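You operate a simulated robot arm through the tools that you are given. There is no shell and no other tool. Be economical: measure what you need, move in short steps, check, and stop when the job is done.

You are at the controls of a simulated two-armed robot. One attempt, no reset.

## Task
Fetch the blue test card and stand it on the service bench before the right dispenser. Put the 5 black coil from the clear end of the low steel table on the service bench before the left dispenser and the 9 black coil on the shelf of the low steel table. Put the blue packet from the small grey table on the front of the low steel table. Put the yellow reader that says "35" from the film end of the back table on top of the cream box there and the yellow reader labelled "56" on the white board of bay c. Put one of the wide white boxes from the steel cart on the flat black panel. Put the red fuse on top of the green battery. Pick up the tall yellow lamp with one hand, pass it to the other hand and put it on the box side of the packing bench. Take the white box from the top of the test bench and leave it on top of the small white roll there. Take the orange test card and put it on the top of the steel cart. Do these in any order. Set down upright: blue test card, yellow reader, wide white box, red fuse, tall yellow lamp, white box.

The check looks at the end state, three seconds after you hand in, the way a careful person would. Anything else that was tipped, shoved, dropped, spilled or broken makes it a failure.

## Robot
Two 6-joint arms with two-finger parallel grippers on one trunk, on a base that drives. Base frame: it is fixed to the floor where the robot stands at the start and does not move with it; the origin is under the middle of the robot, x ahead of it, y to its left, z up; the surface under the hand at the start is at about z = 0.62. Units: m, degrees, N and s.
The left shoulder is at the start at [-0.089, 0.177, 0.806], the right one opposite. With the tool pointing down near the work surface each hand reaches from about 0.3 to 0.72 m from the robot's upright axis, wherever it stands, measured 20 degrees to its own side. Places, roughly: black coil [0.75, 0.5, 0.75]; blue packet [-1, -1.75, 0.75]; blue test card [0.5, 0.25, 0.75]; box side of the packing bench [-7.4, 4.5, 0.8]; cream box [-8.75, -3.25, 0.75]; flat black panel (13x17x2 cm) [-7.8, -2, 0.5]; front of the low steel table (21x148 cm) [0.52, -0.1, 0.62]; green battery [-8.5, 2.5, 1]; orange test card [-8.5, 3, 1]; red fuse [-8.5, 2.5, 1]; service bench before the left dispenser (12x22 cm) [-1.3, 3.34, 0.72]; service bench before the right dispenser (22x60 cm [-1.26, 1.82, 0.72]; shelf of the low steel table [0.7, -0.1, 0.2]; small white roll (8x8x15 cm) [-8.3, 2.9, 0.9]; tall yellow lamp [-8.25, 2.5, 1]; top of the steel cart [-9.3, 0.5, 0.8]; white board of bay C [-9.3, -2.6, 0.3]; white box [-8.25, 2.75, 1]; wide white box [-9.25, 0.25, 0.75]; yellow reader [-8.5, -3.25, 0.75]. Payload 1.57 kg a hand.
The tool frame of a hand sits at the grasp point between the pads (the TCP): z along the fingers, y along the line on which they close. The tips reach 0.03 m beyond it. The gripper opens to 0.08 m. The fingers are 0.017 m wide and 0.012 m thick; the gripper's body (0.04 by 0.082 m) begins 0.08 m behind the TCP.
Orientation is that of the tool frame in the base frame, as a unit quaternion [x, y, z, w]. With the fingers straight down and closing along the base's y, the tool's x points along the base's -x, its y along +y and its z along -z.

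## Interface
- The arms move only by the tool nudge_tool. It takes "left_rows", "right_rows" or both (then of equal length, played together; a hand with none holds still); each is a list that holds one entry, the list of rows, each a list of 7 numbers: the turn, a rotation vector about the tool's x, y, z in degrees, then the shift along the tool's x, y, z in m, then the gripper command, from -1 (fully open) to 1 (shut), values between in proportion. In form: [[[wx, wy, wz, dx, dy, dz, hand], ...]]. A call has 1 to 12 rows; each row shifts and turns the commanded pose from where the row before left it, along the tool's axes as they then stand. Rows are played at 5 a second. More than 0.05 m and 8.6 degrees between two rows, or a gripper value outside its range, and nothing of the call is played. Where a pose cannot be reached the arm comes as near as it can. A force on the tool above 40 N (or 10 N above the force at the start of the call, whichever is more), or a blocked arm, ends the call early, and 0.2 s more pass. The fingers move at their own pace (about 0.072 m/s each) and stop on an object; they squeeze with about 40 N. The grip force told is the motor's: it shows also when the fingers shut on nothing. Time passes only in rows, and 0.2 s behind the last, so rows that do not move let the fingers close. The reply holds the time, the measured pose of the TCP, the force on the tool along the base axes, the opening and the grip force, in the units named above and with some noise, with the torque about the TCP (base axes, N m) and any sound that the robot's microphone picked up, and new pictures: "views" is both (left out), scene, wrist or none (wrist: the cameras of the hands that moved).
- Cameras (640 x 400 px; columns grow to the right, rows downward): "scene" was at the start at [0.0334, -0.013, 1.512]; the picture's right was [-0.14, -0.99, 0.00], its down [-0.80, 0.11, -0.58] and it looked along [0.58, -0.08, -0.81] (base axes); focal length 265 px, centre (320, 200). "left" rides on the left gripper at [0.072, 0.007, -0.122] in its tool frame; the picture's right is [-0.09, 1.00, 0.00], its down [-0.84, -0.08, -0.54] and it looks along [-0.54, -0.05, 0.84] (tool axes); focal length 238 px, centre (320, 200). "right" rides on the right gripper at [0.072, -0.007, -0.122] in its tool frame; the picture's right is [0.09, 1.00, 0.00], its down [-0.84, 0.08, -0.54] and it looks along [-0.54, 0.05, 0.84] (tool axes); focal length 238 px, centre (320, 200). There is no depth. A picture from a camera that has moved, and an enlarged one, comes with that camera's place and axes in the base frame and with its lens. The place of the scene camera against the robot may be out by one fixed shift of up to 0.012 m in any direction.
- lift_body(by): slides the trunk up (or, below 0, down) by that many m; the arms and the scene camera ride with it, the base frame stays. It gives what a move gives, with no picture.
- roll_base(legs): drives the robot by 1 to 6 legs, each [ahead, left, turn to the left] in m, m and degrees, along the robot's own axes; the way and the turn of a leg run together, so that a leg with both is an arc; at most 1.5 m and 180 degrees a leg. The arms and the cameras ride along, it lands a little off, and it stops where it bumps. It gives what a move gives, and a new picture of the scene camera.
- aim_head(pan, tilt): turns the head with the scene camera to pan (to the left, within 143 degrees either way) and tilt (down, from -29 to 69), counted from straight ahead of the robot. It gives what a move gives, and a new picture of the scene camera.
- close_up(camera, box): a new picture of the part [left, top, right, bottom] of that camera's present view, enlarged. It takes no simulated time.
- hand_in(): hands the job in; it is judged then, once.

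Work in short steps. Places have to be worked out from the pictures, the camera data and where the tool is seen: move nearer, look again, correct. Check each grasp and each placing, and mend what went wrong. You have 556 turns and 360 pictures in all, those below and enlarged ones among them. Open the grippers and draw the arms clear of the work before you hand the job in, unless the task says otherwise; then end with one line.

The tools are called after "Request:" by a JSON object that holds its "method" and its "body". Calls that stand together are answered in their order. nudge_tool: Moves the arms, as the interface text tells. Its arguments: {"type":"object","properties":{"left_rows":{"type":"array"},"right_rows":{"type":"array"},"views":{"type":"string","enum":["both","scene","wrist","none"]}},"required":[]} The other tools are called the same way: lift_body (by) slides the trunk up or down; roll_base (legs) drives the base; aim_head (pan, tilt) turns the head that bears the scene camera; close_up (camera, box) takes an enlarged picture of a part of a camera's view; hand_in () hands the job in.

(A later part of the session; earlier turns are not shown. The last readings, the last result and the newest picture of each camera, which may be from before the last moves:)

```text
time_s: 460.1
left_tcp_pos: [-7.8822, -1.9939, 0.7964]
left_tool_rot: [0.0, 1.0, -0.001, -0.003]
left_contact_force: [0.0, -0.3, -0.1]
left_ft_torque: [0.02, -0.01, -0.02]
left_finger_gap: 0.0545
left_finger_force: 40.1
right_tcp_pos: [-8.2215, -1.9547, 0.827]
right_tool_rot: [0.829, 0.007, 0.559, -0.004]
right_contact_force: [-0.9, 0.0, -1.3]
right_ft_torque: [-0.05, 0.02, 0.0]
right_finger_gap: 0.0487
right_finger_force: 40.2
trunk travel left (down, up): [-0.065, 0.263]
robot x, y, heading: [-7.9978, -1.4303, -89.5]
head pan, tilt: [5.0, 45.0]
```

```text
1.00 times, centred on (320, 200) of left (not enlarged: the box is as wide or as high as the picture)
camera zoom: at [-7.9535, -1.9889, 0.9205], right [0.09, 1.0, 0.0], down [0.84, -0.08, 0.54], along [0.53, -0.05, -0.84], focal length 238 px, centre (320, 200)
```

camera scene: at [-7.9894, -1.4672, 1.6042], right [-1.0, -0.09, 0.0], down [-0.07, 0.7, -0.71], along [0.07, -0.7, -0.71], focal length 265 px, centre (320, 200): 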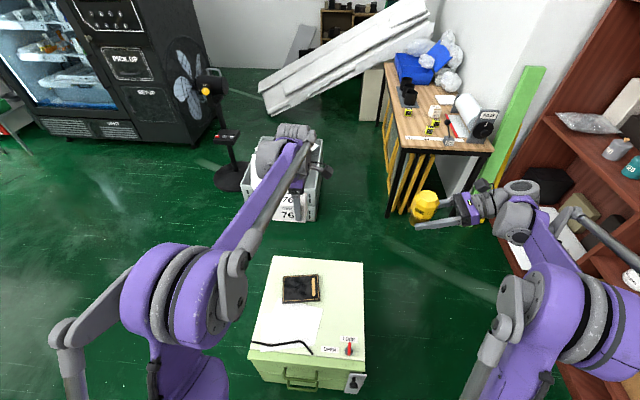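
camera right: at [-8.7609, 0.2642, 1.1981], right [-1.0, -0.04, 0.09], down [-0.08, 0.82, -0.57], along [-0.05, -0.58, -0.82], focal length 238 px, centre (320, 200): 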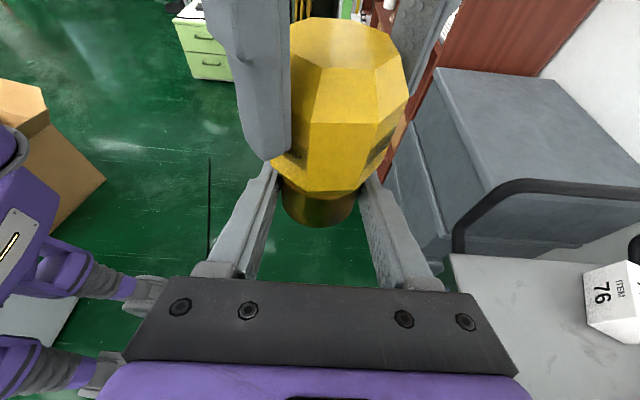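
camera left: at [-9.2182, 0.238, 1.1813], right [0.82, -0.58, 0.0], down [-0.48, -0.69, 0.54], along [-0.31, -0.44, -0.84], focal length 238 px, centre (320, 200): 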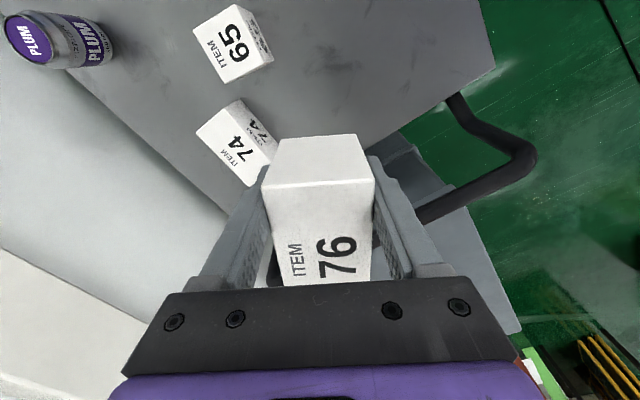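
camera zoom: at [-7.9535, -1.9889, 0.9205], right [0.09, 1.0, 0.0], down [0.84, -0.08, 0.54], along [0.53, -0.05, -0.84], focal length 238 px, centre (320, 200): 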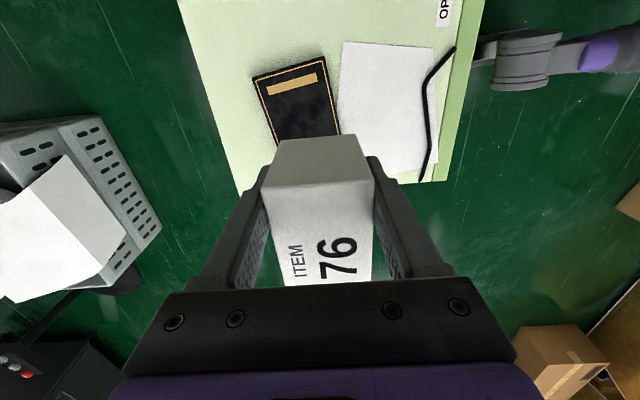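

Panel appears centred near (−7.854, −2.02), turned ~10°. I shift, turn the box 9°, and lower to check.

Request:
{"method": "nudge_tool", "body": {"left_rows": [[[0, 0, 0, 0, -0.027, 0, 1], [0, 0, -4.5, 0, 0, 0.04, 1], [0, 0, -4.5, 0, 0, 0.04, 1], [0, 0, 0, 0, 0, 0.03, 1], [0, 0, 0, 0, 0, 0, 1]]], "views": "both"}}

```text
time_s: 461.3
left_tcp_pos: [-7.8826, -2.0217, 0.6875]
left_tool_rot: [-0.078, 0.997, 0.001, -0.004]
left_contact_force: [-0.1, -0.4, -0.9]
left_ft_torque: [-0.03, 0.01, 0.0]
left_finger_gap: 0.0542
left_finger_force: 39.7
right_tcp_pos: [-8.2211, -1.9554, 0.8255]
right_tool_rot: [0.829, 0.007, 0.559, -0.004]
right_contact_force: [-0.2, -0.1, -1.2]
right_ft_torque: [-0.02, 0.01, 0.01]
right_finger_gap: 0.0485
right_finger_force: 39.5
trunk travel left (down, up): [-0.065, 0.263]
robot x, y, heading: [-7.9985, -1.4244, -89.6]
head pan, tilt: [5.0, 45.0]
camera scene: at [-7.9891, -1.5046, 1.3339], right [-1.0, -0.09, 0.0], down [-0.07, 0.7, -0.71], along [0.07, -0.7, -0.71], focal length 265 px, centre (320, 200)
camera left: at [-7.955, -2.0274, 0.8098], right [-0.07, 1.0, 0.0], down [0.84, 0.06, 0.54], along [0.53, 0.04, -0.84], focal length 238 px, centre (320, 200)
```

scene: 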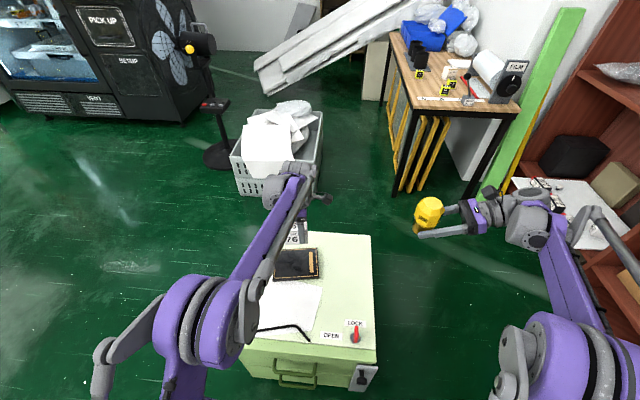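
left: 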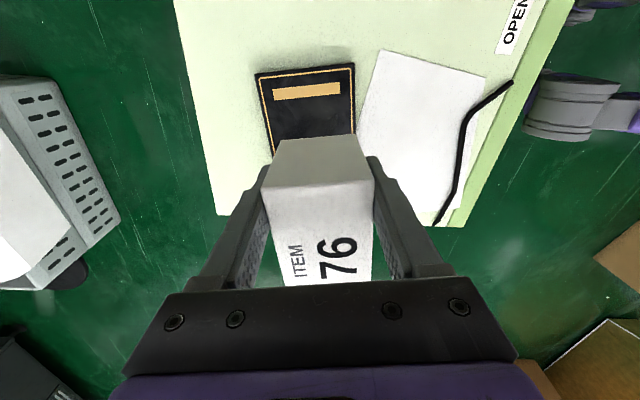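

Panel top z≈0.48, centre ≈(−7.851, −2.03). Small shift, lower 0.135, then feel.

Request:
{"method": "nudge_tool", "body": {"left_rows": [[[0, 0, 0, -0.002, -0.0135, 0, 1], [0, 0, 0, 0, 0, 0.045, 1], [0, 0, 0, 0, 0, 0.045, 1], [0, 0, 0, 0, 0, 0.04, 1], [0, 0, 0, 0, 0, 0, 1]]], "views": "wrist"}}

Request:
{"method": "close_up", "body": {"camera": "scene", "box": [220, 200, 390, 320]}}

```text
time_s: 462.5
left_tcp_pos: [-7.8792, -2.0343, 0.557]
left_tool_rot: [-0.078, 0.997, 0.001, -0.003]
left_contact_force: [0.3, -0.1, -1.1]
left_ft_torque: [-0.05, 0.04, -0.01]
left_finger_gap: 0.0546
left_finger_force: 40.5
right_tcp_pos: [-8.2216, -1.9548, 0.8268]
right_tool_rot: [0.829, 0.007, 0.559, -0.004]
right_contact_force: [0.1, 0.8, -1.6]
right_ft_torque: [0.0, -0.03, 0.02]
right_finger_gap: 0.0485
right_finger_force: 40.0
trunk travel left (down, up): [-0.065, 0.263]
robot x, y, heading: [-7.999, -1.4283, -89.6]
head pan, tilt: [5.0, 45.0]
camera left: at [-7.9509, -2.0397, 0.6793], right [-0.07, 1.0, 0.0], down [0.84, 0.05, 0.54], along [0.53, 0.04, -0.84], focal length 238 px, centre (320, 200)
```

left: 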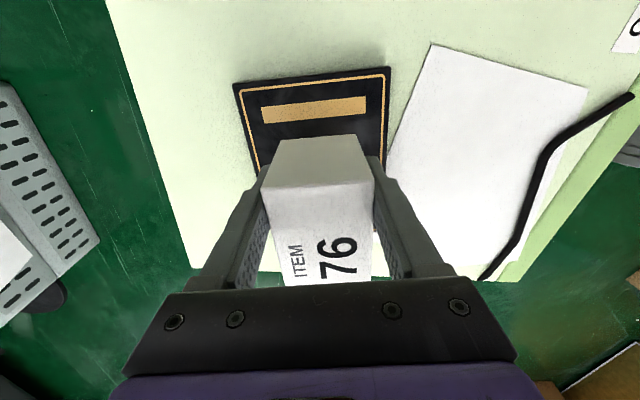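

```text
3.33 times, centred on (305, 260) of scene
camera zoom: at [-7.9891, -1.5045, 1.3339], right [-1.0, -0.09, 0.0], down [-0.07, 0.7, -0.71], along [0.07, -0.7, -0.71], focal length 884 px, centre (370, 0)
```

zoom: 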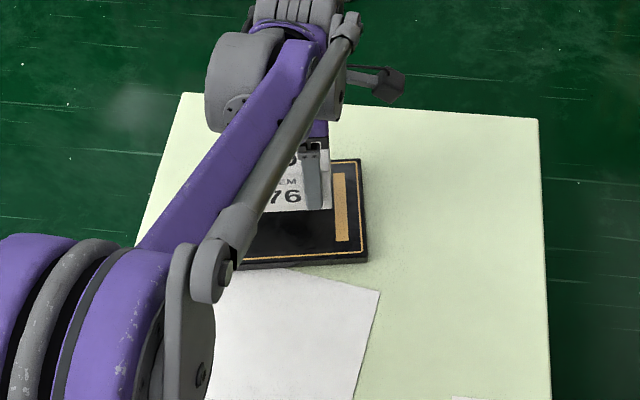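

Well placed over the panel. Lower with contact checks.

Request:
{"method": "nudge_tool", "body": {"left_rows": [[[0, 0, 0, 0, 0, 0.008, 1], [0, 0, 0, 0, 0, 0.007, 1], [0, 0, 0, 0, 0, 0, 1]]], "views": "none"}}

Request:
{"method": "nudge_tool", "body": {"left_rows": [[[0, 0, 0, 0, 0, 0.003, 1], [0, 0, 0, 0, 0, 0.003, 1]]], "views": "none"}}

Request:
{"method": "nudge_tool", "body": {"left_rows": [[[0, 0, 0, 0, 0, 0.002, 1], [0, 0, 0, 0, 0, 0.002, 1]]], "views": "none"}}

```text
time_s: 463.3
left_tcp_pos: [-7.8794, -2.0343, 0.5411]
left_tool_rot: [-0.079, 0.997, 0.001, -0.004]
left_contact_force: [0.2, -0.8, -0.8]
left_ft_torque: [0.01, 0.02, 0.02]
left_finger_gap: 0.0542
left_finger_force: 39.7
right_tcp_pos: [-8.2224, -1.9559, 0.8259]
right_tool_rot: [0.829, 0.006, 0.559, -0.004]
right_contact_force: [-0.3, 0.6, -2.6]
right_ft_torque: [-0.04, 0.01, -0.02]
right_finger_gap: 0.0484
right_finger_force: 39.9
trunk travel left (down, up): [-0.065, 0.263]
robot x, y, heading: [-7.9979, -1.4282, -89.8]
head pan, tilt: [5.0, 45.0]
```

```text
time_s: 463.9
left_tcp_pos: [-7.8793, -2.0342, 0.5366]
left_tool_rot: [-0.079, 0.997, 0.0, -0.004]
left_contact_force: [0.0, 0.3, -0.7]
left_ft_torque: [0.0, 0.03, -0.01]
left_finger_gap: 0.0545
left_finger_force: 40.2
right_tcp_pos: [-8.223, -1.9556, 0.8264]
right_tool_rot: [0.829, 0.007, 0.56, -0.004]
right_contact_force: [-1.4, 0.0, -2.6]
right_ft_torque: [-0.03, 0.0, 0.0]
right_finger_gap: 0.0482
right_finger_force: 39.5
trunk travel left (down, up): [-0.065, 0.263]
robot x, y, heading: [-7.9988, -1.4304, -89.3]
head pan, tilt: [5.0, 45.0]
```

```text
time_s: 464.5
left_tcp_pos: [-7.8797, -2.0344, 0.5316]
left_tool_rot: [-0.078, 0.997, 0.0, -0.003]
left_contact_force: [0.0, 0.3, -0.5]
left_ft_torque: [0.01, 0.05, -0.01]
left_finger_gap: 0.0545
left_finger_force: 40.1
right_tcp_pos: [-8.2226, -1.9551, 0.826]
right_tool_rot: [0.829, 0.007, 0.559, -0.004]
right_contact_force: [-0.5, -0.8, -1.2]
right_ft_torque: [-0.05, 0.0, 0.04]
right_finger_gap: 0.0484
right_finger_force: 40.2
trunk travel left (down, up): [-0.065, 0.263]
robot x, y, heading: [-7.9957, -1.4312, -89.4]
head pan, tilt: [5.0, 45.0]
```

Request:
{"method": "nudge_tool", "body": {"left_rows": [[[0, 0, 0, 0, 0, 0.002, 1], [0, 0, 0, 0, 0, 0.002, 1]]], "views": "none"}}

Request:
{"method": "nudge_tool", "body": {"left_rows": [[[0, 0, 0, 0, 0, 0.002, 1], [0, 0, 0, 0, 0, 0.002, 1]]], "views": "wrist"}}

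```text
time_s: 465.1
left_tcp_pos: [-7.8789, -2.0342, 0.528]
left_tool_rot: [-0.078, 0.997, -0.001, -0.004]
left_contact_force: [0.5, 0.5, -1.8]
left_ft_torque: [-0.01, 0.02, 0.04]
left_finger_gap: 0.0541
left_finger_force: 40.5
right_tcp_pos: [-8.2227, -1.9552, 0.8267]
right_tool_rot: [0.829, 0.007, 0.559, -0.005]
right_contact_force: [0.0, -0.1, -1.1]
right_ft_torque: [-0.02, 0.0, -0.03]
right_finger_gap: 0.0484
right_finger_force: 40.0
trunk travel left (down, up): [-0.065, 0.263]
robot x, y, heading: [-7.9991, -1.4297, -89.7]
head pan, tilt: [5.0, 45.0]
```

```text
time_s: 465.7
left_tcp_pos: [-7.8798, -2.0354, 0.5243]
left_tool_rot: [-0.079, 0.997, 0.002, -0.004]
left_contact_force: [-0.2, -0.7, -1.1]
left_ft_torque: [-0.03, 0.02, -0.02]
left_finger_gap: 0.0543
left_finger_force: 40.0
right_tcp_pos: [-8.2219, -1.9558, 0.8263]
right_tool_rot: [0.829, 0.007, 0.56, -0.004]
right_contact_force: [-0.1, 0.2, -1.9]
right_ft_torque: [0.0, 0.03, 0.0]
right_finger_gap: 0.0483
right_finger_force: 39.6
trunk travel left (down, up): [-0.065, 0.263]
robot x, y, heading: [-8.0007, -1.4321, -89.9]
head pan, tilt: [5.0, 45.0]
camera left: at [-7.9516, -2.0402, 0.647], right [-0.07, 1.0, 0.0], down [0.84, 0.05, 0.54], along [0.53, 0.04, -0.84], focal length 238 px, centre (320, 200)
```

left: 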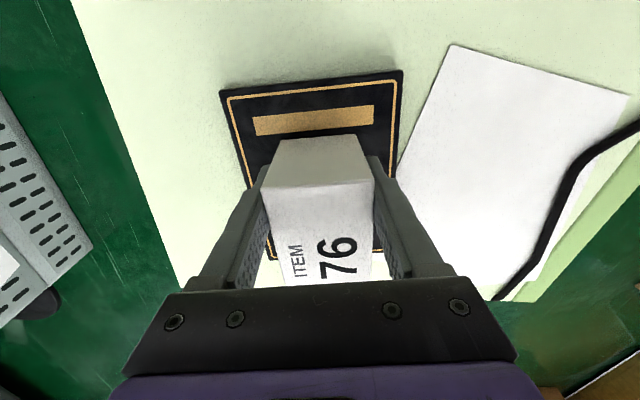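

Still above it; continue.

Request:
{"method": "nudge_tool", "body": {"left_rows": [[[0, 0, 0, 0, 0, 0.003, 1], [0, 0, 0, 0, 0, 0.003, 1]]], "views": "none"}}

Request:
{"method": "nudge_tool", "body": {"left_rows": [[[0, 0, 0, 0, 0, 0.002, 1], [0, 0, 0, 0, 0, 0.002, 1]]], "views": "none"}}

Request:
{"method": "nudge_tool", "body": {"left_rows": [[[0, 0, 0, 0, 0, 0.002, 1], [0, 0, 0, 0, 0, 0.002, 1]]], "views": "none"}}

```text
time_s: 466.3
left_tcp_pos: [-7.8791, -2.0357, 0.5185]
left_tool_rot: [-0.078, 0.997, 0.0, -0.003]
left_contact_force: [0.4, -0.3, -1.7]
left_ft_torque: [0.0, -0.02, 0.01]
left_finger_gap: 0.054
left_finger_force: 39.7
right_tcp_pos: [-8.2218, -1.9558, 0.8267]
right_tool_rot: [0.829, 0.007, 0.56, -0.004]
right_contact_force: [0.3, -0.1, -2.1]
right_ft_torque: [0.0, 0.05, -0.03]
right_finger_gap: 0.0486
right_finger_force: 39.4
trunk travel left (down, up): [-0.065, 0.263]
robot x, y, heading: [-7.9969, -1.4262, -89.5]
head pan, tilt: [5.0, 45.0]
```

```text
time_s: 466.9
left_tcp_pos: [-7.8794, -2.0346, 0.5142]
left_tool_rot: [-0.079, 0.997, 0.001, -0.004]
left_contact_force: [0.0, 0.3, -2.4]
left_ft_torque: [-0.04, 0.04, 0.03]
left_finger_gap: 0.0546
left_finger_force: 40.4
right_tcp_pos: [-8.222, -1.9552, 0.8262]
right_tool_rot: [0.829, 0.007, 0.559, -0.004]
right_contact_force: [-0.7, -0.4, -2.1]
right_ft_torque: [0.0, 0.01, 0.02]
right_finger_gap: 0.0485
right_finger_force: 39.9
trunk travel left (down, up): [-0.065, 0.263]
robot x, y, heading: [-7.9949, -1.426, -89.5]
head pan, tilt: [5.0, 45.0]
```

```text
time_s: 467.5
left_tcp_pos: [-7.8791, -2.0345, 0.514]
left_tool_rot: [-0.078, 0.997, -0.002, -0.004]
left_contact_force: [1.6, -6.3, 31.9]
left_ft_torque: [0.07, -0.48, -0.12]
left_finger_gap: 0.0547
left_finger_force: 40.1
right_tcp_pos: [-8.2218, -1.9538, 0.8273]
right_tool_rot: [0.829, 0.007, 0.559, -0.003]
right_contact_force: [-0.3, -0.3, -1.8]
right_ft_torque: [-0.03, 0.0, 0.0]
right_finger_gap: 0.0483
right_finger_force: 40.1
trunk travel left (down, up): [-0.065, 0.263]
robot x, y, heading: [-7.9988, -1.4252, -89.3]
head pan, tilt: [5.0, 45.0]
```

Contact at 0.514. Relieve 2 mm, open, and rise.

Request:
{"method": "nudge_tool", "body": {"left_rows": [[[0, 0, 0, 0, 0, -0.002, 1], [0, 0, 0, 0, 0, 0, 0.2], [0, 0, 0, 0, 0, 0, -0.7], [0, 0, 0, 0, 0, 0, -0.7], [0, 0, 0, 0, 0, -0.03, -0.7], [0, 0, 0, 0, 0, -0.045, -0.7], [0, 0, 0, 0, 0, -0.045, -0.7], [0, 0, 0, 0, 0, -0.045, -0.7], [0, 0, 0, 0, 0, -0.045, -0.7]]], "views": "both"}}

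```text
time_s: 469.5
left_tcp_pos: [-7.8793, -2.0354, 0.7223]
left_tool_rot: [-0.078, 0.997, 0.0, -0.004]
left_contact_force: [0.0, -0.8, -0.4]
left_ft_torque: [0.02, 0.0, -0.02]
left_finger_gap: 0.0682
left_finger_force: 0.1
right_tcp_pos: [-8.2219, -1.9554, 0.827]
right_tool_rot: [0.829, 0.007, 0.559, -0.004]
right_contact_force: [-0.4, 0.4, -2.2]
right_ft_torque: [0.04, 0.02, 0.01]
right_finger_gap: 0.0485
right_finger_force: 39.9
trunk travel left (down, up): [-0.065, 0.263]
robot x, y, heading: [-8.0007, -1.4305, -89.6]
head pan, tilt: [5.0, 45.0]
camera scene: at [-7.9892, -1.5043, 1.3339], right [-1.0, -0.09, 0.0], down [-0.07, 0.7, -0.71], along [0.07, -0.7, -0.71], focal length 265 px, centre (320, 200)
camera left: at [-7.9502, -2.0406, 0.8458], right [-0.06, 1.0, 0.0], down [0.84, 0.05, 0.54], along [0.53, 0.03, -0.84], focal length 238 px, centre (320, 200)
```

scene: 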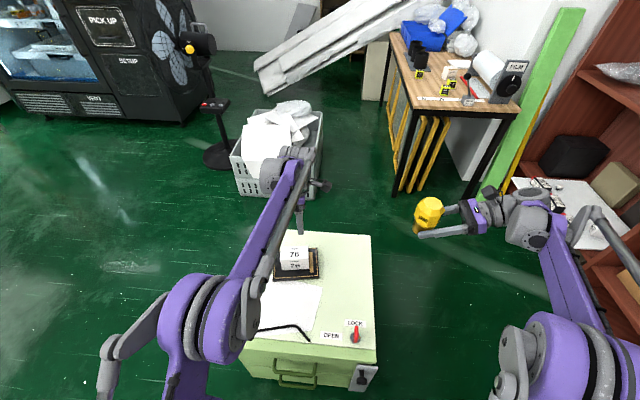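
left: 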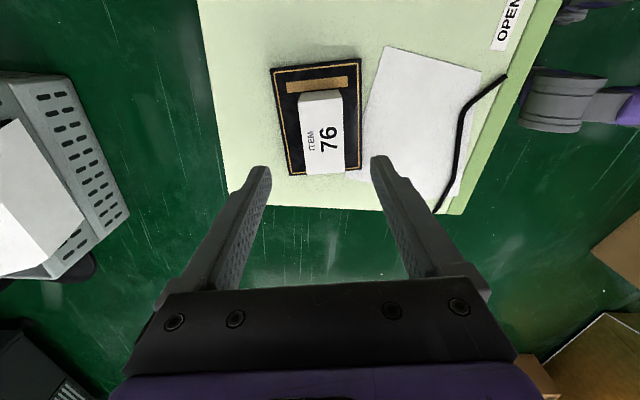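

Box 76 is on the panel. Next the back table. I raise the trunk 0.2, back off, strafe west and approach.

Request:
{"method": "lift_body", "body": {"by": 0.2}}

Request:
{"method": "roll_base", "body": {"legs": [[-0.1, 0, -0.4], [0, -0.42, 0], [0.5, 0, 0]]}}

Request:
{"method": "aim_head", "body": {"pan": -5, "tilt": 42}}

```text
time_s: 471.6
left_tcp_pos: [-7.8787, -2.0337, 0.9223]
left_tool_rot: [-0.079, 0.997, 0.001, -0.003]
left_contact_force: [0.1, 0.0, -1.0]
left_ft_torque: [0.03, 0.03, 0.02]
left_finger_gap: 0.0678
left_finger_force: 0.0
right_tcp_pos: [-8.2215, -1.9553, 1.0267]
right_tool_rot: [0.829, 0.007, 0.559, -0.004]
right_contact_force: [-1.3, -0.6, -0.2]
right_ft_torque: [0.03, 0.05, 0.0]
right_finger_gap: 0.0483
right_finger_force: 39.8
trunk travel left (down, up): [-0.265, 0.063]
robot x, y, heading: [-7.9978, -1.4284, -89.7]
head pan, tilt: [5.0, 45.0]
```

```text
time_s: 479.1
left_tcp_pos: [-8.3014, -2.4364, 0.9223]
left_tool_rot: [-0.075, 0.997, 0.0, -0.003]
left_contact_force: [0.5, 0.3, 1.0]
left_ft_torque: [0.03, -0.01, 0.0]
left_finger_gap: 0.0679
left_finger_force: 0.2
right_tcp_pos: [-8.6434, -2.3546, 1.0253]
right_tool_rot: [0.829, 0.005, 0.559, -0.003]
right_contact_force: [1.0, -0.3, -2.1]
right_ft_torque: [-0.01, 0.03, 0.0]
right_finger_gap: 0.0486
right_finger_force: 40.1
trunk travel left (down, up): [-0.265, 0.063]
robot x, y, heading: [-8.4151, -1.827, -89.8]
head pan, tilt: [5.0, 45.0]
camera scene: at [-8.408, -1.8715, 1.5406], right [-1.0, -0.09, 0.0], down [-0.06, 0.7, -0.71], along [0.06, -0.7, -0.71], focal length 265 px, centre (320, 200)
```

scene: 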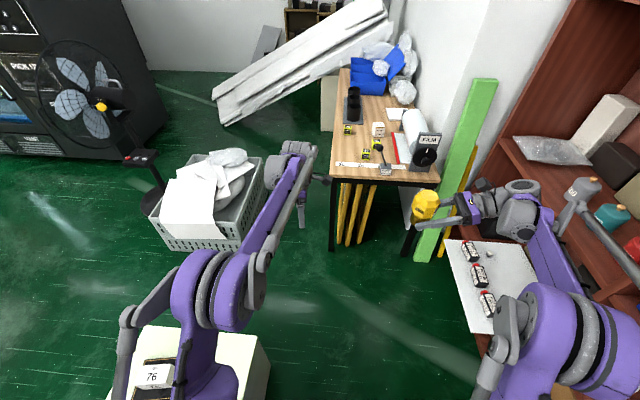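

```text
time_s: 479.9
left_tcp_pos: [-8.3001, -2.4354, 0.9214]
left_tool_rot: [-0.075, 0.997, 0.0, -0.004]
left_contact_force: [0.3, -0.4, -0.3]
left_ft_torque: [0.03, -0.02, 0.01]
left_finger_gap: 0.068
left_finger_force: 0.1
right_tcp_pos: [-8.6441, -2.3547, 1.0261]
right_tool_rot: [0.829, 0.004, 0.56, -0.003]
right_contact_force: [0.8, -0.5, -2.3]
right_ft_torque: [-0.01, 0.0, 0.02]
right_finger_gap: 0.0485
right_finger_force: 39.9
trunk travel left (down, up): [-0.265, 0.063]
robot x, y, heading: [-8.4194, -1.8267, -90.1]
head pan, tilt: [-5.0, 42.0]
camera scene: at [-8.4224, -1.8736, 1.5449], right [-1.0, 0.09, 0.0], down [0.06, 0.67, -0.74], along [-0.06, -0.74, -0.67], focal length 265 px, centre (320, 200)
```

scene: 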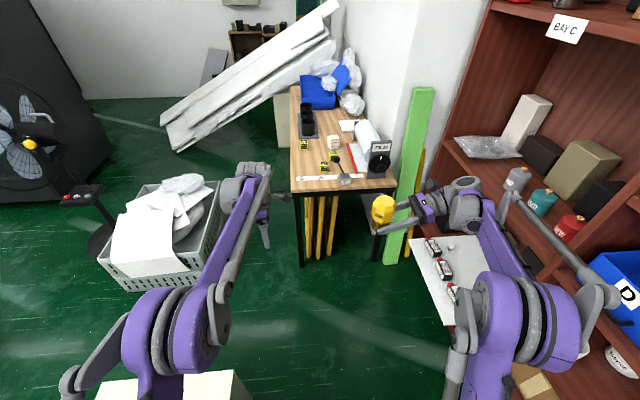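

I zoom in on the back table and on the bay C board.

Request:
{"method": "close_up", "body": {"camera": "scene", "box": [280, 110, 410, 200]}}

Request:
{"method": "close_up", "body": {"camera": "scene", "box": [390, 220, 530, 340]}}

```text
4.44 times, centred on (345, 155) of scene
camera zoom: at [-8.4224, -1.8736, 1.5449], right [-1.0, 0.09, 0.0], down [0.06, 0.67, -0.74], along [-0.06, -0.74, -0.67], focal length 1178 px, centre (209, 400)
```

zoom: 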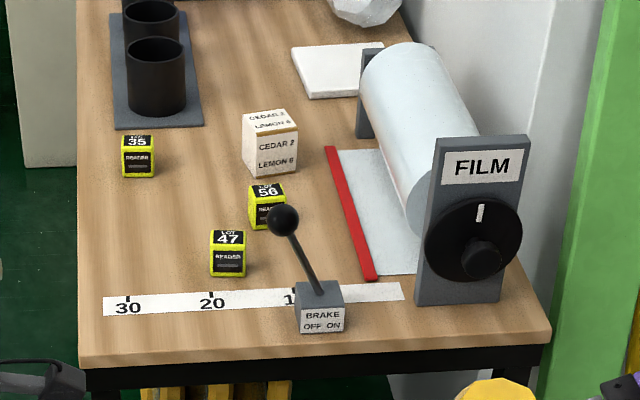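

```text
3.33 times, centred on (460, 280) of scene
camera zoom: at [-8.4224, -1.8736, 1.5449], right [-1.0, 0.09, 0.0], down [0.06, 0.67, -0.74], along [-0.06, -0.74, -0.67], focal length 884 px, centre (-147, -67)
```

zoom: 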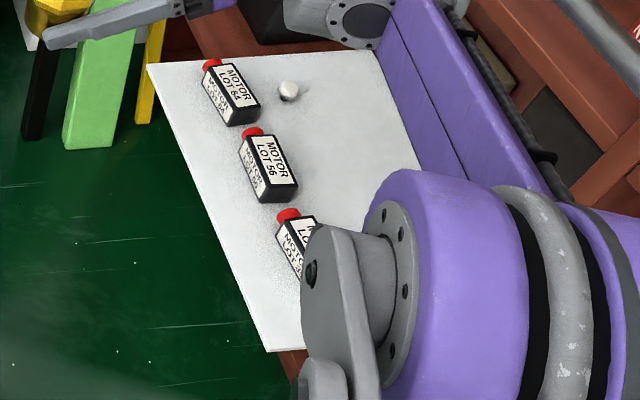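

Readers LOT 35, 56, 47 and the cream box are clear. I raise the left hand, retract the lamp hand, and drive up to the table.

Request:
{"method": "nudge_tool", "body": {"left_rows": [[[0, 0, 0, 0, 0, -0.04, -1], [0, 0, 0, 0, 0, -0.04, -1], [0, 0, 0, 0, 0, -0.04, -1], [0, 0, 0, 0, 0, -0.03, -1]]], "right_rows": [[[0, 0, 0, 0, -0.035, 0, 1], [0, 0, 0, 0, -0.035, 0, 1], [0, 0, 0, 0, -0.035, 0, 1], [0, 0, 0, 0, -0.035, 0, 1]]], "views": "none"}}

Request:
{"method": "roll_base", "body": {"legs": [[0.68, -0.1, 0]]}}

Request:
{"method": "aim_head", "body": {"pan": 0, "tilt": 52}}

```text
time_s: 480.9
left_tcp_pos: [-8.2984, -2.4356, 1.0719]
left_tool_rot: [-0.075, 0.997, -0.001, -0.004]
left_contact_force: [0.3, 0.1, 0.7]
left_ft_torque: [-0.06, 0.0, 0.0]
left_finger_gap: 0.08
left_finger_force: 0.1
right_tcp_pos: [-8.6398, -2.2159, 1.0275]
right_tool_rot: [0.83, 0.003, 0.557, 0.0]
right_contact_force: [0.9, 0.7, -2.0]
right_ft_torque: [0.0, 0.0, -0.02]
right_finger_gap: 0.0487
right_finger_force: 39.7
right hand out of reach, approached as far as the arm can: row 4
trunk travel left (down, up): [-0.265, 0.063]
robot x, y, heading: [-8.4199, -1.8271, -89.6]
head pan, tilt: [-5.0, 42.0]
```

```text
time_s: 484.6
left_tcp_pos: [-8.3956, -3.1122, 1.0709]
left_tool_rot: [-0.077, 0.997, 0.001, -0.003]
left_contact_force: [0.4, 0.3, 0.7]
left_ft_torque: [-0.02, 0.01, 0.03]
left_finger_gap: 0.08
left_finger_force: 0.0
right_tcp_pos: [-8.7375, -2.8943, 1.0263]
right_tool_rot: [0.83, 0.004, 0.558, -0.002]
right_contact_force: [0.2, 0.2, -1.5]
right_ft_torque: [-0.01, 0.01, 0.03]
right_finger_gap: 0.0487
right_finger_force: 40.0
trunk travel left (down, up): [-0.265, 0.063]
robot x, y, heading: [-8.5134, -2.5034, -89.7]
head pan, tilt: [-5.0, 42.0]
camera scene: at [-8.5203, -2.5507, 1.5449], right [-1.0, 0.08, 0.0], down [0.05, 0.67, -0.74], along [-0.06, -0.74, -0.67], focal length 265 px, centre (320, 200)
```

scene: 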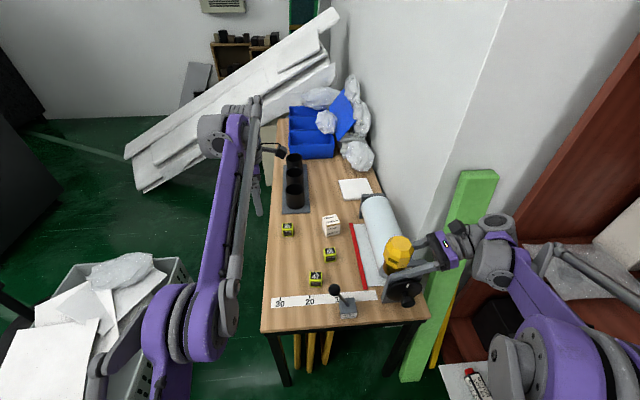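

```text
time_s: 485.4
left_tcp_pos: [-8.3951, -3.1124, 1.0698]
left_tool_rot: [-0.077, 0.997, 0.002, -0.004]
left_contact_force: [-0.7, 0.7, -0.2]
left_ft_torque: [-0.03, 0.0, 0.01]
left_finger_gap: 0.0803
left_finger_force: 0.2
right_tcp_pos: [-8.7362, -2.8945, 1.0276]
right_tool_rot: [0.83, 0.005, 0.558, -0.001]
right_contact_force: [-0.4, -0.7, -1.3]
right_ft_torque: [0.01, 0.0, -0.05]
right_finger_gap: 0.0484
right_finger_force: 40.0
trunk travel left (down, up): [-0.265, 0.063]
robot x, y, heading: [-8.5135, -2.5037, -89.7]
head pan, tilt: [0.0, 52.0]
camera scene: at [-8.513, -2.5423, 1.5311], right [-1.0, -0.01, 0.0], down [0.0, 0.79, -0.62], along [0.0, -0.62, -0.79], focal length 265 px, centre (320, 200)
```

scene: 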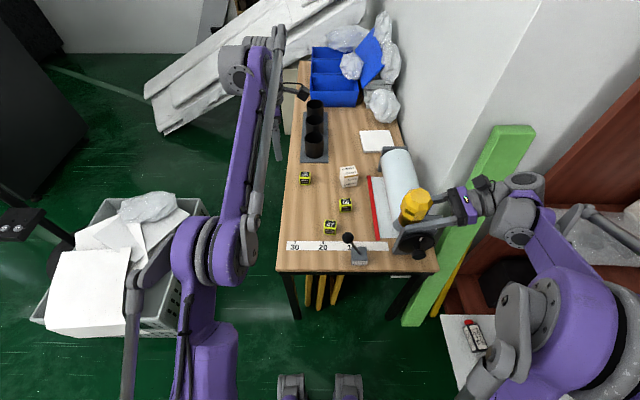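

I view the left wrist camera near reader 35.

Request:
{"method": "nudge_tool", "body": {"left_rows": [[[0, 0, 4.4, 0.03, -0.02, 0, -1], [0, 0, 4.4, 0.03, -0.04, 0, -1], [0, 0, 0, 0, -0.035, 0.03, -1]]], "views": "wrist"}}

```text
time_s: 486.2
left_tcp_pos: [-8.4375, -3.1366, 1.0181]
left_tool_rot: [0.0, 1.0, 0.0, -0.005]
left_contact_force: [1.0, -0.1, 0.5]
left_ft_torque: [-0.02, 0.01, 0.0]
left_finger_gap: 0.0801
left_finger_force: 0.0
left hand out of reach, approached as far as the arm can: row 1, 2, 3
right_tcp_pos: [-8.7356, -2.895, 1.0266]
right_tool_rot: [0.831, 0.004, 0.557, -0.001]
right_contact_force: [-0.3, -0.2, -1.4]
right_ft_torque: [-0.03, 0.02, -0.01]
right_finger_gap: 0.0484
right_finger_force: 40.1
trunk travel left (down, up): [-0.265, 0.063]
robot x, y, heading: [-8.5142, -2.5057, -89.7]
head pan, tilt: [0.0, 52.0]
camera left: at [-8.5101, -3.1323, 1.142], right [0.09, 1.0, 0.0], down [0.84, -0.08, 0.54], along [0.53, -0.05, -0.84], focal length 238 px, centre (320, 200)
```

left: 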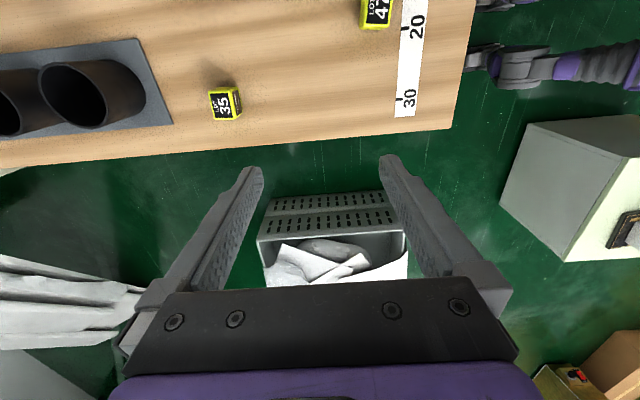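

Reader 35 at ≈(−8.46, −3.25). I drive 0.11 closer and look again.

Request:
{"method": "roll_base", "body": {"legs": [[0.11, 0.0, 0]]}}

Request:
{"method": "nudge_tool", "body": {"left_rows": [[[0, 0, 0, 0, 0, 0.03, -1], [0, 0, 0, 0.01, 0, 0.03, -1], [0, 0, 0, 0.01, 0, 0.02, -1]]], "views": "wrist"}}

```text
time_s: 487.4
left_tcp_pos: [-8.4379, -3.2473, 1.0188]
left_tool_rot: [-0.001, 1.0, 0.0, -0.004]
left_contact_force: [-0.2, -0.3, -0.8]
left_ft_torque: [-0.02, 0.02, -0.01]
left_finger_gap: 0.0799
left_finger_force: 0.1
right_tcp_pos: [-8.7349, -3.0046, 1.0257]
right_tool_rot: [0.829, 0.005, 0.559, -0.002]
right_contact_force: [0.6, 0.2, -2.1]
right_ft_torque: [0.02, 0.01, -0.01]
right_finger_gap: 0.0484
right_finger_force: 40.2
trunk travel left (down, up): [-0.265, 0.063]
robot x, y, heading: [-8.5101, -2.6136, -89.9]
head pan, tilt: [0.0, 52.0]
camera scene: at [-8.5124, -2.6516, 1.531], right [-1.0, -0.01, 0.0], down [0.0, 0.79, -0.62], along [0.0, -0.62, -0.79], focal length 265 px, centre (320, 200)
```

scene: 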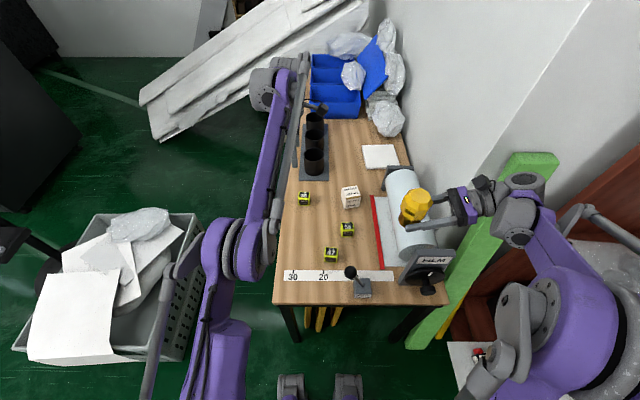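

```text
time_s: 488.1
left_tcp_pos: [-8.4581, -3.2468, 0.9398]
left_tool_rot: [-0.002, 1.0, 0.0, -0.004]
left_contact_force: [0.2, -0.8, -1.3]
left_ft_torque: [0.0, 0.02, -0.03]
left_finger_gap: 0.0799
left_finger_force: 0.0
right_tcp_pos: [-8.7358, -3.0035, 1.0272]
right_tool_rot: [0.83, 0.004, 0.557, -0.001]
right_contact_force: [-0.5, 0.3, -1.5]
right_ft_torque: [-0.02, 0.03, 0.02]
right_finger_gap: 0.0483
right_finger_force: 40.3
trunk travel left (down, up): [-0.265, 0.063]
robot x, y, heading: [-8.5167, -2.6142, -89.6]
head pan, tilt: [0.0, 52.0]
camera left: at [-8.53, -3.2411, 1.0625], right [0.09, 1.0, 0.0], down [0.84, -0.08, 0.54], along [0.53, -0.05, -0.84], focal length 238 px, centre (320, 200)
```

left: 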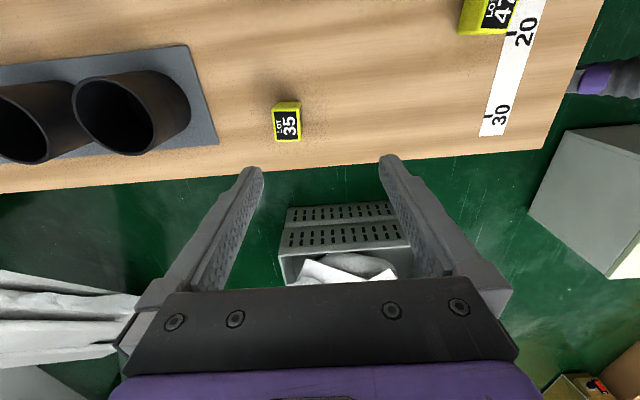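

Reader 35 at ≈(−8.455, −3.285), top ≈0.74. Shift and lower, look again.

Request:
{"method": "nudge_tool", "body": {"left_rows": [[[0, 0, 0, 0, -0.036, 0, -1], [0, 0, 0, 0, 0, 0.04, -1], [0, 0, 0, 0, 0, 0.04, -1]]], "views": "wrist"}}

```text
time_s: 488.9
left_tcp_pos: [-8.4585, -3.274, 0.8561]
left_tool_rot: [-0.001, 1.0, 0.0, -0.004]
left_contact_force: [0.0, -0.2, 0.4]
left_ft_torque: [0.04, 0.04, -0.01]
left_finger_gap: 0.0801
left_finger_force: 0.0
left hand out of reach, approached as far as the arm can: row 1
right_tcp_pos: [-8.7361, -3.0042, 1.0258]
right_tool_rot: [0.83, 0.004, 0.558, -0.002]
right_contact_force: [0.1, 0.5, -0.8]
right_ft_torque: [0.0, 0.03, 0.01]
right_finger_gap: 0.0481
right_finger_force: 39.9
trunk travel left (down, up): [-0.265, 0.063]
robot x, y, heading: [-8.5139, -2.6133, -89.7]
head pan, tilt: [0.0, 52.0]
camera left: at [-8.5287, -3.2688, 0.9783], right [0.09, 1.0, 0.0], down [0.84, -0.08, 0.54], along [0.53, -0.05, -0.84], focal length 238 px, centre (320, 200)
```

left: 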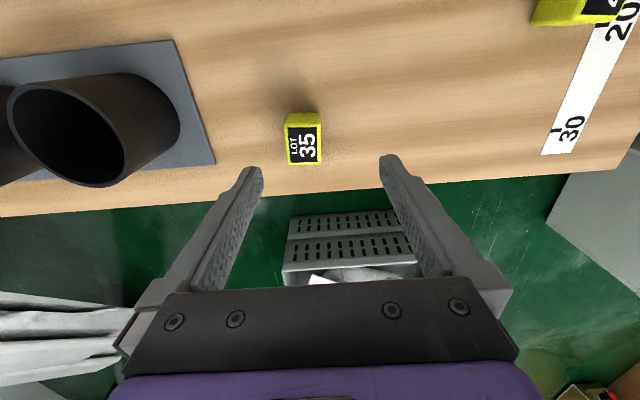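

Need 1.8 cm more; shift and lower.

Request:
{"method": "nudge_tool", "body": {"left_rows": [[[0, 0, 0, -0.005, -0.018, 0.02, -1], [0, 0, 0, 0, 0, 0.03, -1], [0, 0, 0, 0, 0, 0, -1]]], "views": "wrist"}}

```text
time_s: 489.8
left_tcp_pos: [-8.4527, -3.2912, 0.8062]
left_tool_rot: [-0.001, 1.0, 0.0, -0.004]
left_contact_force: [0.0, -0.4, -0.9]
left_ft_torque: [-0.03, 0.01, 0.02]
left_finger_gap: 0.0798
left_finger_force: 0.0
right_tcp_pos: [-8.7349, -3.0032, 1.0269]
right_tool_rot: [0.831, 0.005, 0.557, -0.001]
right_contact_force: [0.3, 0.6, -1.5]
right_ft_torque: [0.01, 0.02, -0.01]
right_finger_gap: 0.0484
right_finger_force: 39.9
trunk travel left (down, up): [-0.265, 0.063]
robot x, y, heading: [-8.5141, -2.6167, -89.6]
head pan, tilt: [0.0, 52.0]
camera left: at [-8.5244, -3.286, 0.9292], right [0.09, 1.0, 0.0], down [0.84, -0.08, 0.54], along [0.53, -0.05, -0.84], focal length 238 px, centre (320, 200)
```

left: 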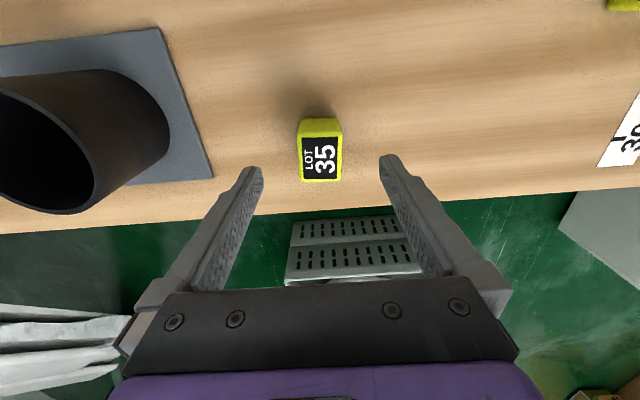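

Centred. Lower 0.046 and close.

Request:
{"method": "nudge_tool", "body": {"left_rows": [[[0, 0, 0, 0, 0, 0.025, -1], [0, 0, 0, 0, 0, 0.021, -1], [0, 0, 0, 0, 0, 0, -1], [0, 0, 0, 0, 0, 0, 1], [0, 0, 0, 0, 0, 0, 1], [0, 0, 0, 0, 0, 0, 1], [0, 0, 0, 0, 0, 0, 1]]], "views": "wrist"}}

```text
time_s: 491.4
left_tcp_pos: [-8.4544, -3.2922, 0.7591]
left_tool_rot: [-0.001, 1.0, 0.0, -0.002]
left_contact_force: [0.2, 0.3, -0.6]
left_ft_torque: [0.01, -0.04, -0.03]
left_finger_gap: 0.0351
left_finger_force: 40.4
right_tcp_pos: [-8.7355, -3.0035, 1.0267]
right_tool_rot: [0.83, 0.005, 0.558, -0.002]
right_contact_force: [0.4, 0.4, -2.3]
right_ft_torque: [-0.01, 0.01, -0.02]
right_finger_gap: 0.0487
right_finger_force: 39.4
trunk travel left (down, up): [-0.265, 0.063]
robot x, y, heading: [-8.5185, -2.6156, -89.8]
head pan, tilt: [0.0, 52.0]
camera left: at [-8.525, -3.2862, 0.8832], right [0.09, 1.0, 0.0], down [0.84, -0.08, 0.54], along [0.53, -0.05, -0.84], focal length 238 px, centre (320, 200)
```

left: 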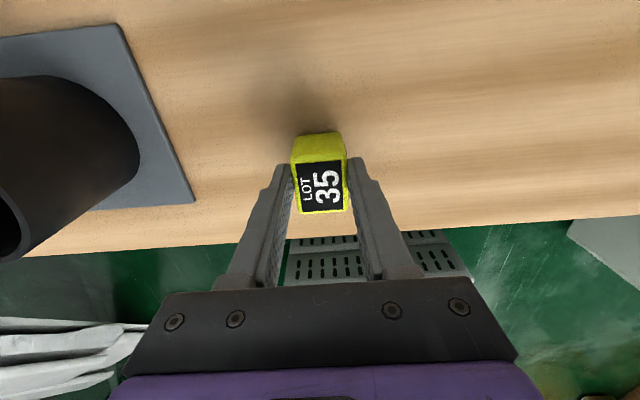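

Reader 35 gripped. Lift 0.12 and move toward the cream box.

Request:
{"method": "nudge_tool", "body": {"left_rows": [[[0, 0, 0, 0, 0, -0.03, 1], [0, 0, 0, 0, 0, -0.045, 1], [0, 0, 0, 0, 0, -0.045, 1], [0, 0, 0, 0.042, 0.005, 0, 1], [0, 0, 0, 0.042, 0.005, 0, 1], [0, 0, 0, 0.042, 0.005, 0, 1], [0, 0, 0, 0.04, 0.005, 0, 1], [0, 0, 0, 0, 0, 0, 1]]], "views": "both"}}

Request:
{"method": "close_up", "body": {"camera": "scene", "box": [290, 130, 430, 250]}}

```text
time_s: 493.1
left_tcp_pos: [-8.6127, -3.2485, 0.8773]
left_tool_rot: [-0.001, 1.0, 0.0, -0.005]
left_contact_force: [0.3, 0.1, -0.6]
left_ft_torque: [0.03, 0.03, 0.01]
left_finger_gap: 0.0348
left_finger_force: 40.1
left hand out of reach, approached as far as the arm can: row 5, 6
right_tcp_pos: [-8.7348, -3.004, 1.0264]
right_tool_rot: [0.83, 0.004, 0.557, -0.001]
right_contact_force: [0.0, -0.1, -1.5]
right_ft_torque: [0.01, 0.02, -0.02]
right_finger_gap: 0.0484
right_finger_force: 40.1
trunk travel left (down, up): [-0.265, 0.063]
robot x, y, heading: [-8.5127, -2.6144, -90.0]
head pan, tilt: [0.0, 52.0]
camera scene: at [-8.5115, -2.6516, 1.531], right [-1.0, -0.01, 0.0], down [-0.01, 0.79, -0.62], along [0.0, -0.62, -0.79], focal length 265 px, centre (320, 200)
camera left: at [-8.6831, -3.2439, 1.0001], right [0.09, 1.0, 0.0], down [0.84, -0.08, 0.54], along [0.53, -0.05, -0.84], focal length 238 px, centre (320, 200)
```

scene: 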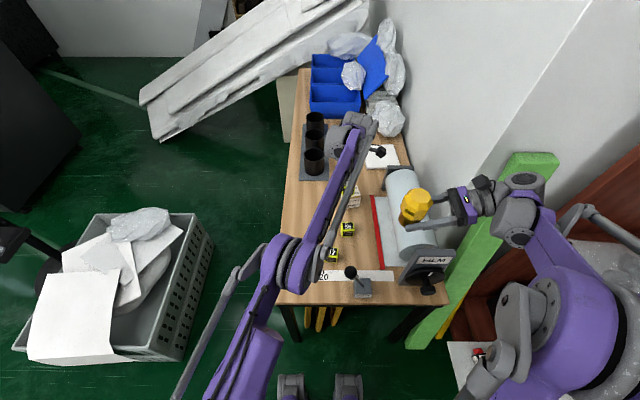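
left: 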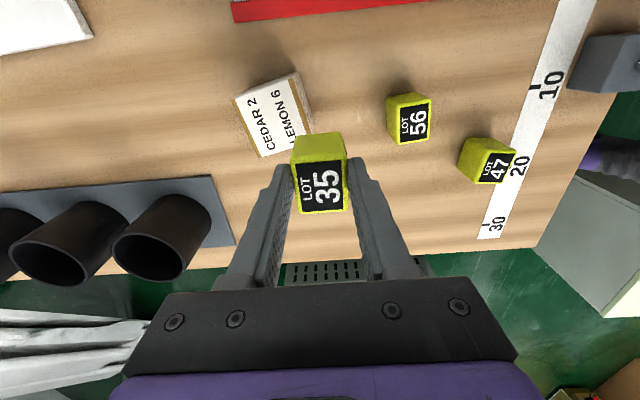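

```text
3.33 times, centred on (360, 190) of scene
camera zoom: at [-8.5115, -2.6516, 1.531], right [-1.0, -0.01, 0.0], down [-0.01, 0.79, -0.62], along [0.0, -0.62, -0.79], focal length 884 px, centre (187, 233)
```

zoom: 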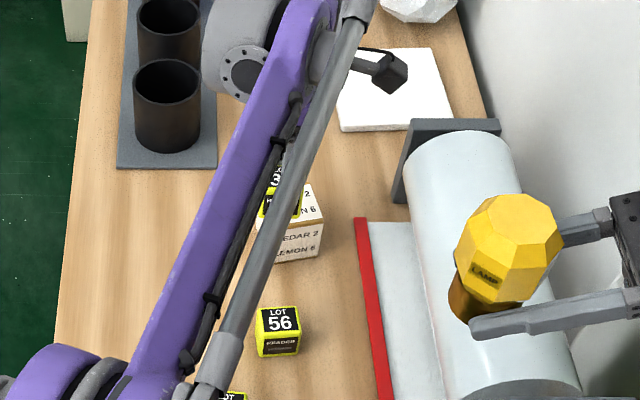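

Cream box top centre ≈(−8.637, −3.29). I drive 0.05 closer for reach and check the position.

Request:
{"method": "roll_base", "body": {"legs": [[0.05, 0.0, 0]]}}

Request:
{"method": "nudge_tool", "body": {"left_rows": [[[0, 0, 0, 0.022, 0, 0, 1], [0, 0, 0, 0, 0, 0, 1]]], "views": "wrist"}}

```text
time_s: 494.3
left_tcp_pos: [-8.6126, -3.297, 0.8769]
left_tool_rot: [-0.002, 1.0, 0.001, -0.004]
left_contact_force: [-1.1, 0.6, -0.8]
left_ft_torque: [-0.02, -0.04, -0.03]
left_finger_gap: 0.0349
left_finger_force: 39.9
right_tcp_pos: [-8.7374, -3.0539, 1.0263]
right_tool_rot: [0.83, 0.005, 0.558, -0.001]
right_contact_force: [0.2, -0.3, -2.2]
right_ft_torque: [-0.03, 0.02, -0.01]
right_finger_gap: 0.0481
right_finger_force: 40.4
trunk travel left (down, up): [-0.265, 0.063]
robot x, y, heading: [-8.5152, -2.6633, -89.5]
head pan, tilt: [0.0, 52.0]
stopped in leg 1: the robot was blocked; the commanded pose is now the measured one
camera scene: at [-8.5147, -2.6997, 1.531], right [-1.0, -0.01, 0.0], down [0.0, 0.79, -0.62], along [0.0, -0.62, -0.79], focal length 265 px, centre (320, 200)
```

scene: 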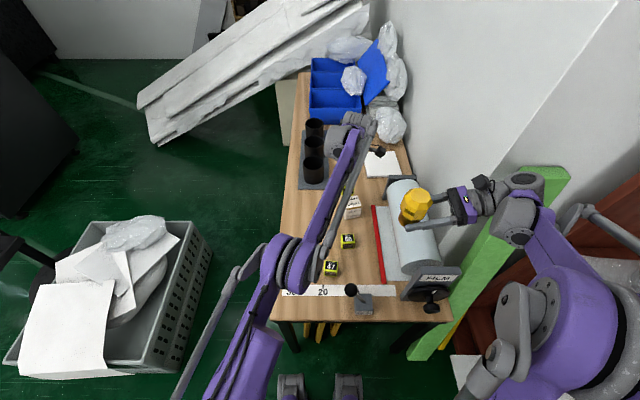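

```text
time_s: 494.9
left_tcp_pos: [-8.6207, -3.2958, 0.8758]
left_tool_rot: [-0.003, 1.0, -0.001, -0.004]
left_contact_force: [0.0, 0.1, -1.0]
left_ft_torque: [0.03, -0.03, 0.0]
left_finger_gap: 0.0352
left_finger_force: 39.9
left hand out of reach, approached as far as the arm can: row 1
right_tcp_pos: [-8.7377, -3.0547, 1.0272]
right_tool_rot: [0.831, 0.005, 0.557, -0.002]
right_contact_force: [0.0, 0.0, -1.4]
right_ft_torque: [-0.02, -0.01, 0.02]
right_finger_gap: 0.048
right_finger_force: 40.5
trunk travel left (down, up): [-0.265, 0.063]
robot x, y, heading: [-8.5141, -2.6637, -89.8]
head pan, tilt: [0.0, 52.0]
camera left: at [-8.6925, -3.2897, 0.9983], right [0.09, 1.0, 0.0], down [0.84, -0.07, 0.54], along [0.53, -0.05, -0.84], focal length 238 px, centre (320, 200)
```

left: 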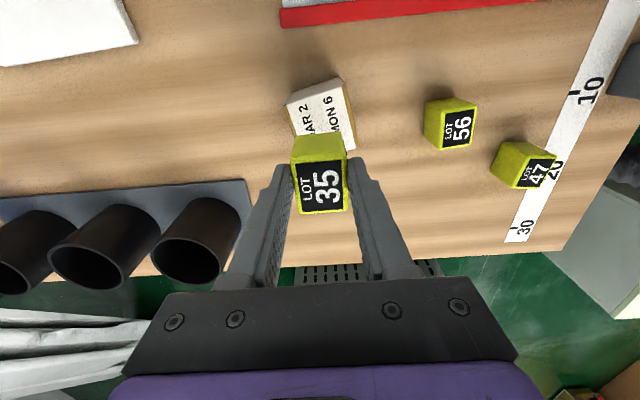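

The cream box lies ~1 cm further (−x). Lower 0.045 where reach improves and check.

Request:
{"method": "nudge_tool", "body": {"left_rows": [[[0, 0, 0, 0, 0, 0.02, 1], [0, 0, 0, 0, 0, 0.02, 1], [0, 0, 0, 0, 0, 0, 1]]], "views": "wrist"}}

```text
time_s: 495.7
left_tcp_pos: [-8.6216, -3.2949, 0.8361]
left_tool_rot: [-0.002, 1.0, 0.0, -0.004]
left_contact_force: [0.3, 0.1, -1.1]
left_ft_torque: [-0.01, -0.03, 0.01]
left_finger_gap: 0.0349
left_finger_force: 40.1
right_tcp_pos: [-8.7375, -3.055, 1.0265]
right_tool_rot: [0.831, 0.004, 0.557, -0.001]
right_contact_force: [0.6, 0.4, -1.0]
right_ft_torque: [-0.02, -0.01, 0.0]
right_finger_gap: 0.0483
right_finger_force: 39.6
trunk travel left (down, up): [-0.265, 0.063]
robot x, y, heading: [-8.5143, -2.6652, -89.6]
head pan, tilt: [0.0, 52.0]
camera left: at [-8.6929, -3.2902, 0.9584], right [0.09, 1.0, 0.0], down [0.84, -0.07, 0.54], along [0.53, -0.05, -0.84], focal length 238 px, centre (320, 200)
```

left: 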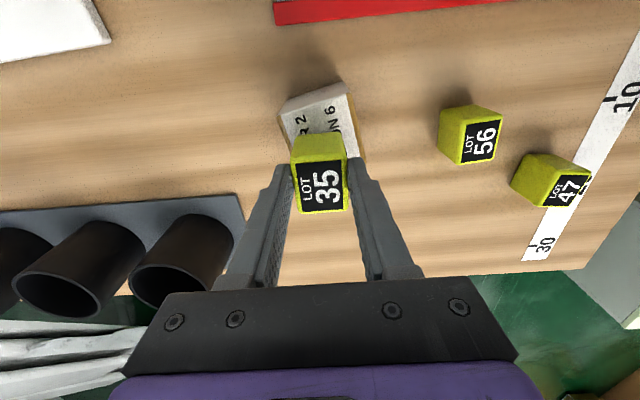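

Shift 1.5 cm further −x and check.

Request:
{"method": "nudge_tool", "body": {"left_rows": [[[0, 0, 0, 0.015, 0, 0, 1], [0, 0, 0, 0, 0, 0.006, 1], [0, 0, 0, 0, 0, 0, 1]]], "views": "wrist"}}

Request:
{"method": "close_up", "body": {"camera": "scene", "box": [310, 160, 410, 240]}}

```text
time_s: 496.5
left_tcp_pos: [-8.6376, -3.2935, 0.8303]
left_tool_rot: [-0.002, 1.0, 0.0, -0.004]
left_contact_force: [-0.6, -0.4, 4.1]
left_ft_torque: [-0.01, 0.07, -0.03]
left_finger_gap: 0.035
left_finger_force: 40.5
right_tcp_pos: [-8.7365, -3.0541, 1.0267]
right_tool_rot: [0.83, 0.004, 0.558, -0.001]
right_contact_force: [0.3, -0.2, -1.7]
right_ft_torque: [0.01, 0.02, 0.0]
right_finger_gap: 0.0483
right_finger_force: 40.2
trunk travel left (down, up): [-0.265, 0.063]
robot x, y, heading: [-8.5147, -2.662, -89.8]
head pan, tilt: [0.0, 52.0]
camera left: at [-8.7087, -3.2901, 0.953], right [0.09, 1.0, 0.0], down [0.84, -0.07, 0.54], along [0.53, -0.05, -0.84], focal length 238 px, centre (320, 200)
```

left: 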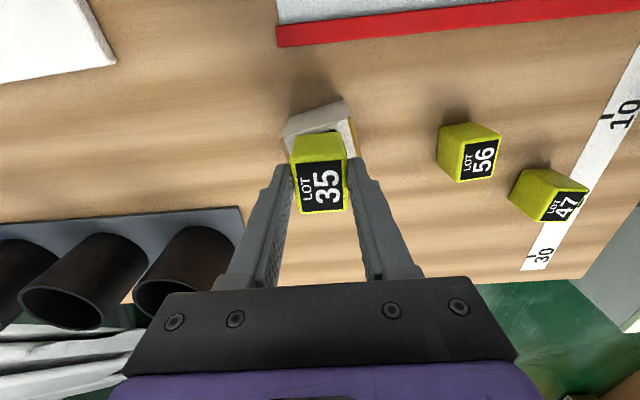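

```text
5.00 times, centred on (360, 200) of scene
camera zoom: at [-8.5139, -2.7006, 1.5311], right [-1.0, -0.01, 0.0], down [-0.01, 0.79, -0.62], along [0.0, -0.62, -0.79], focal length 1325 px, centre (120, 200)
```

zoom: 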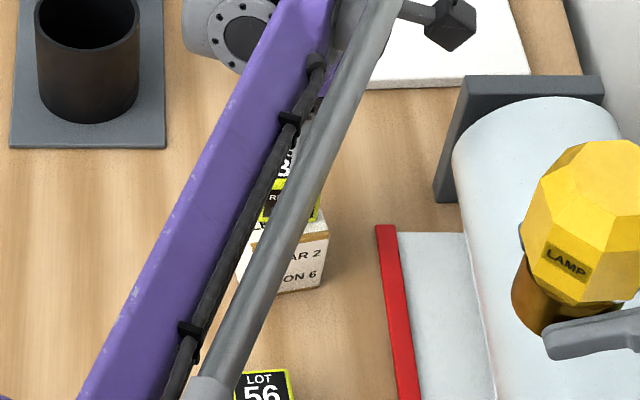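

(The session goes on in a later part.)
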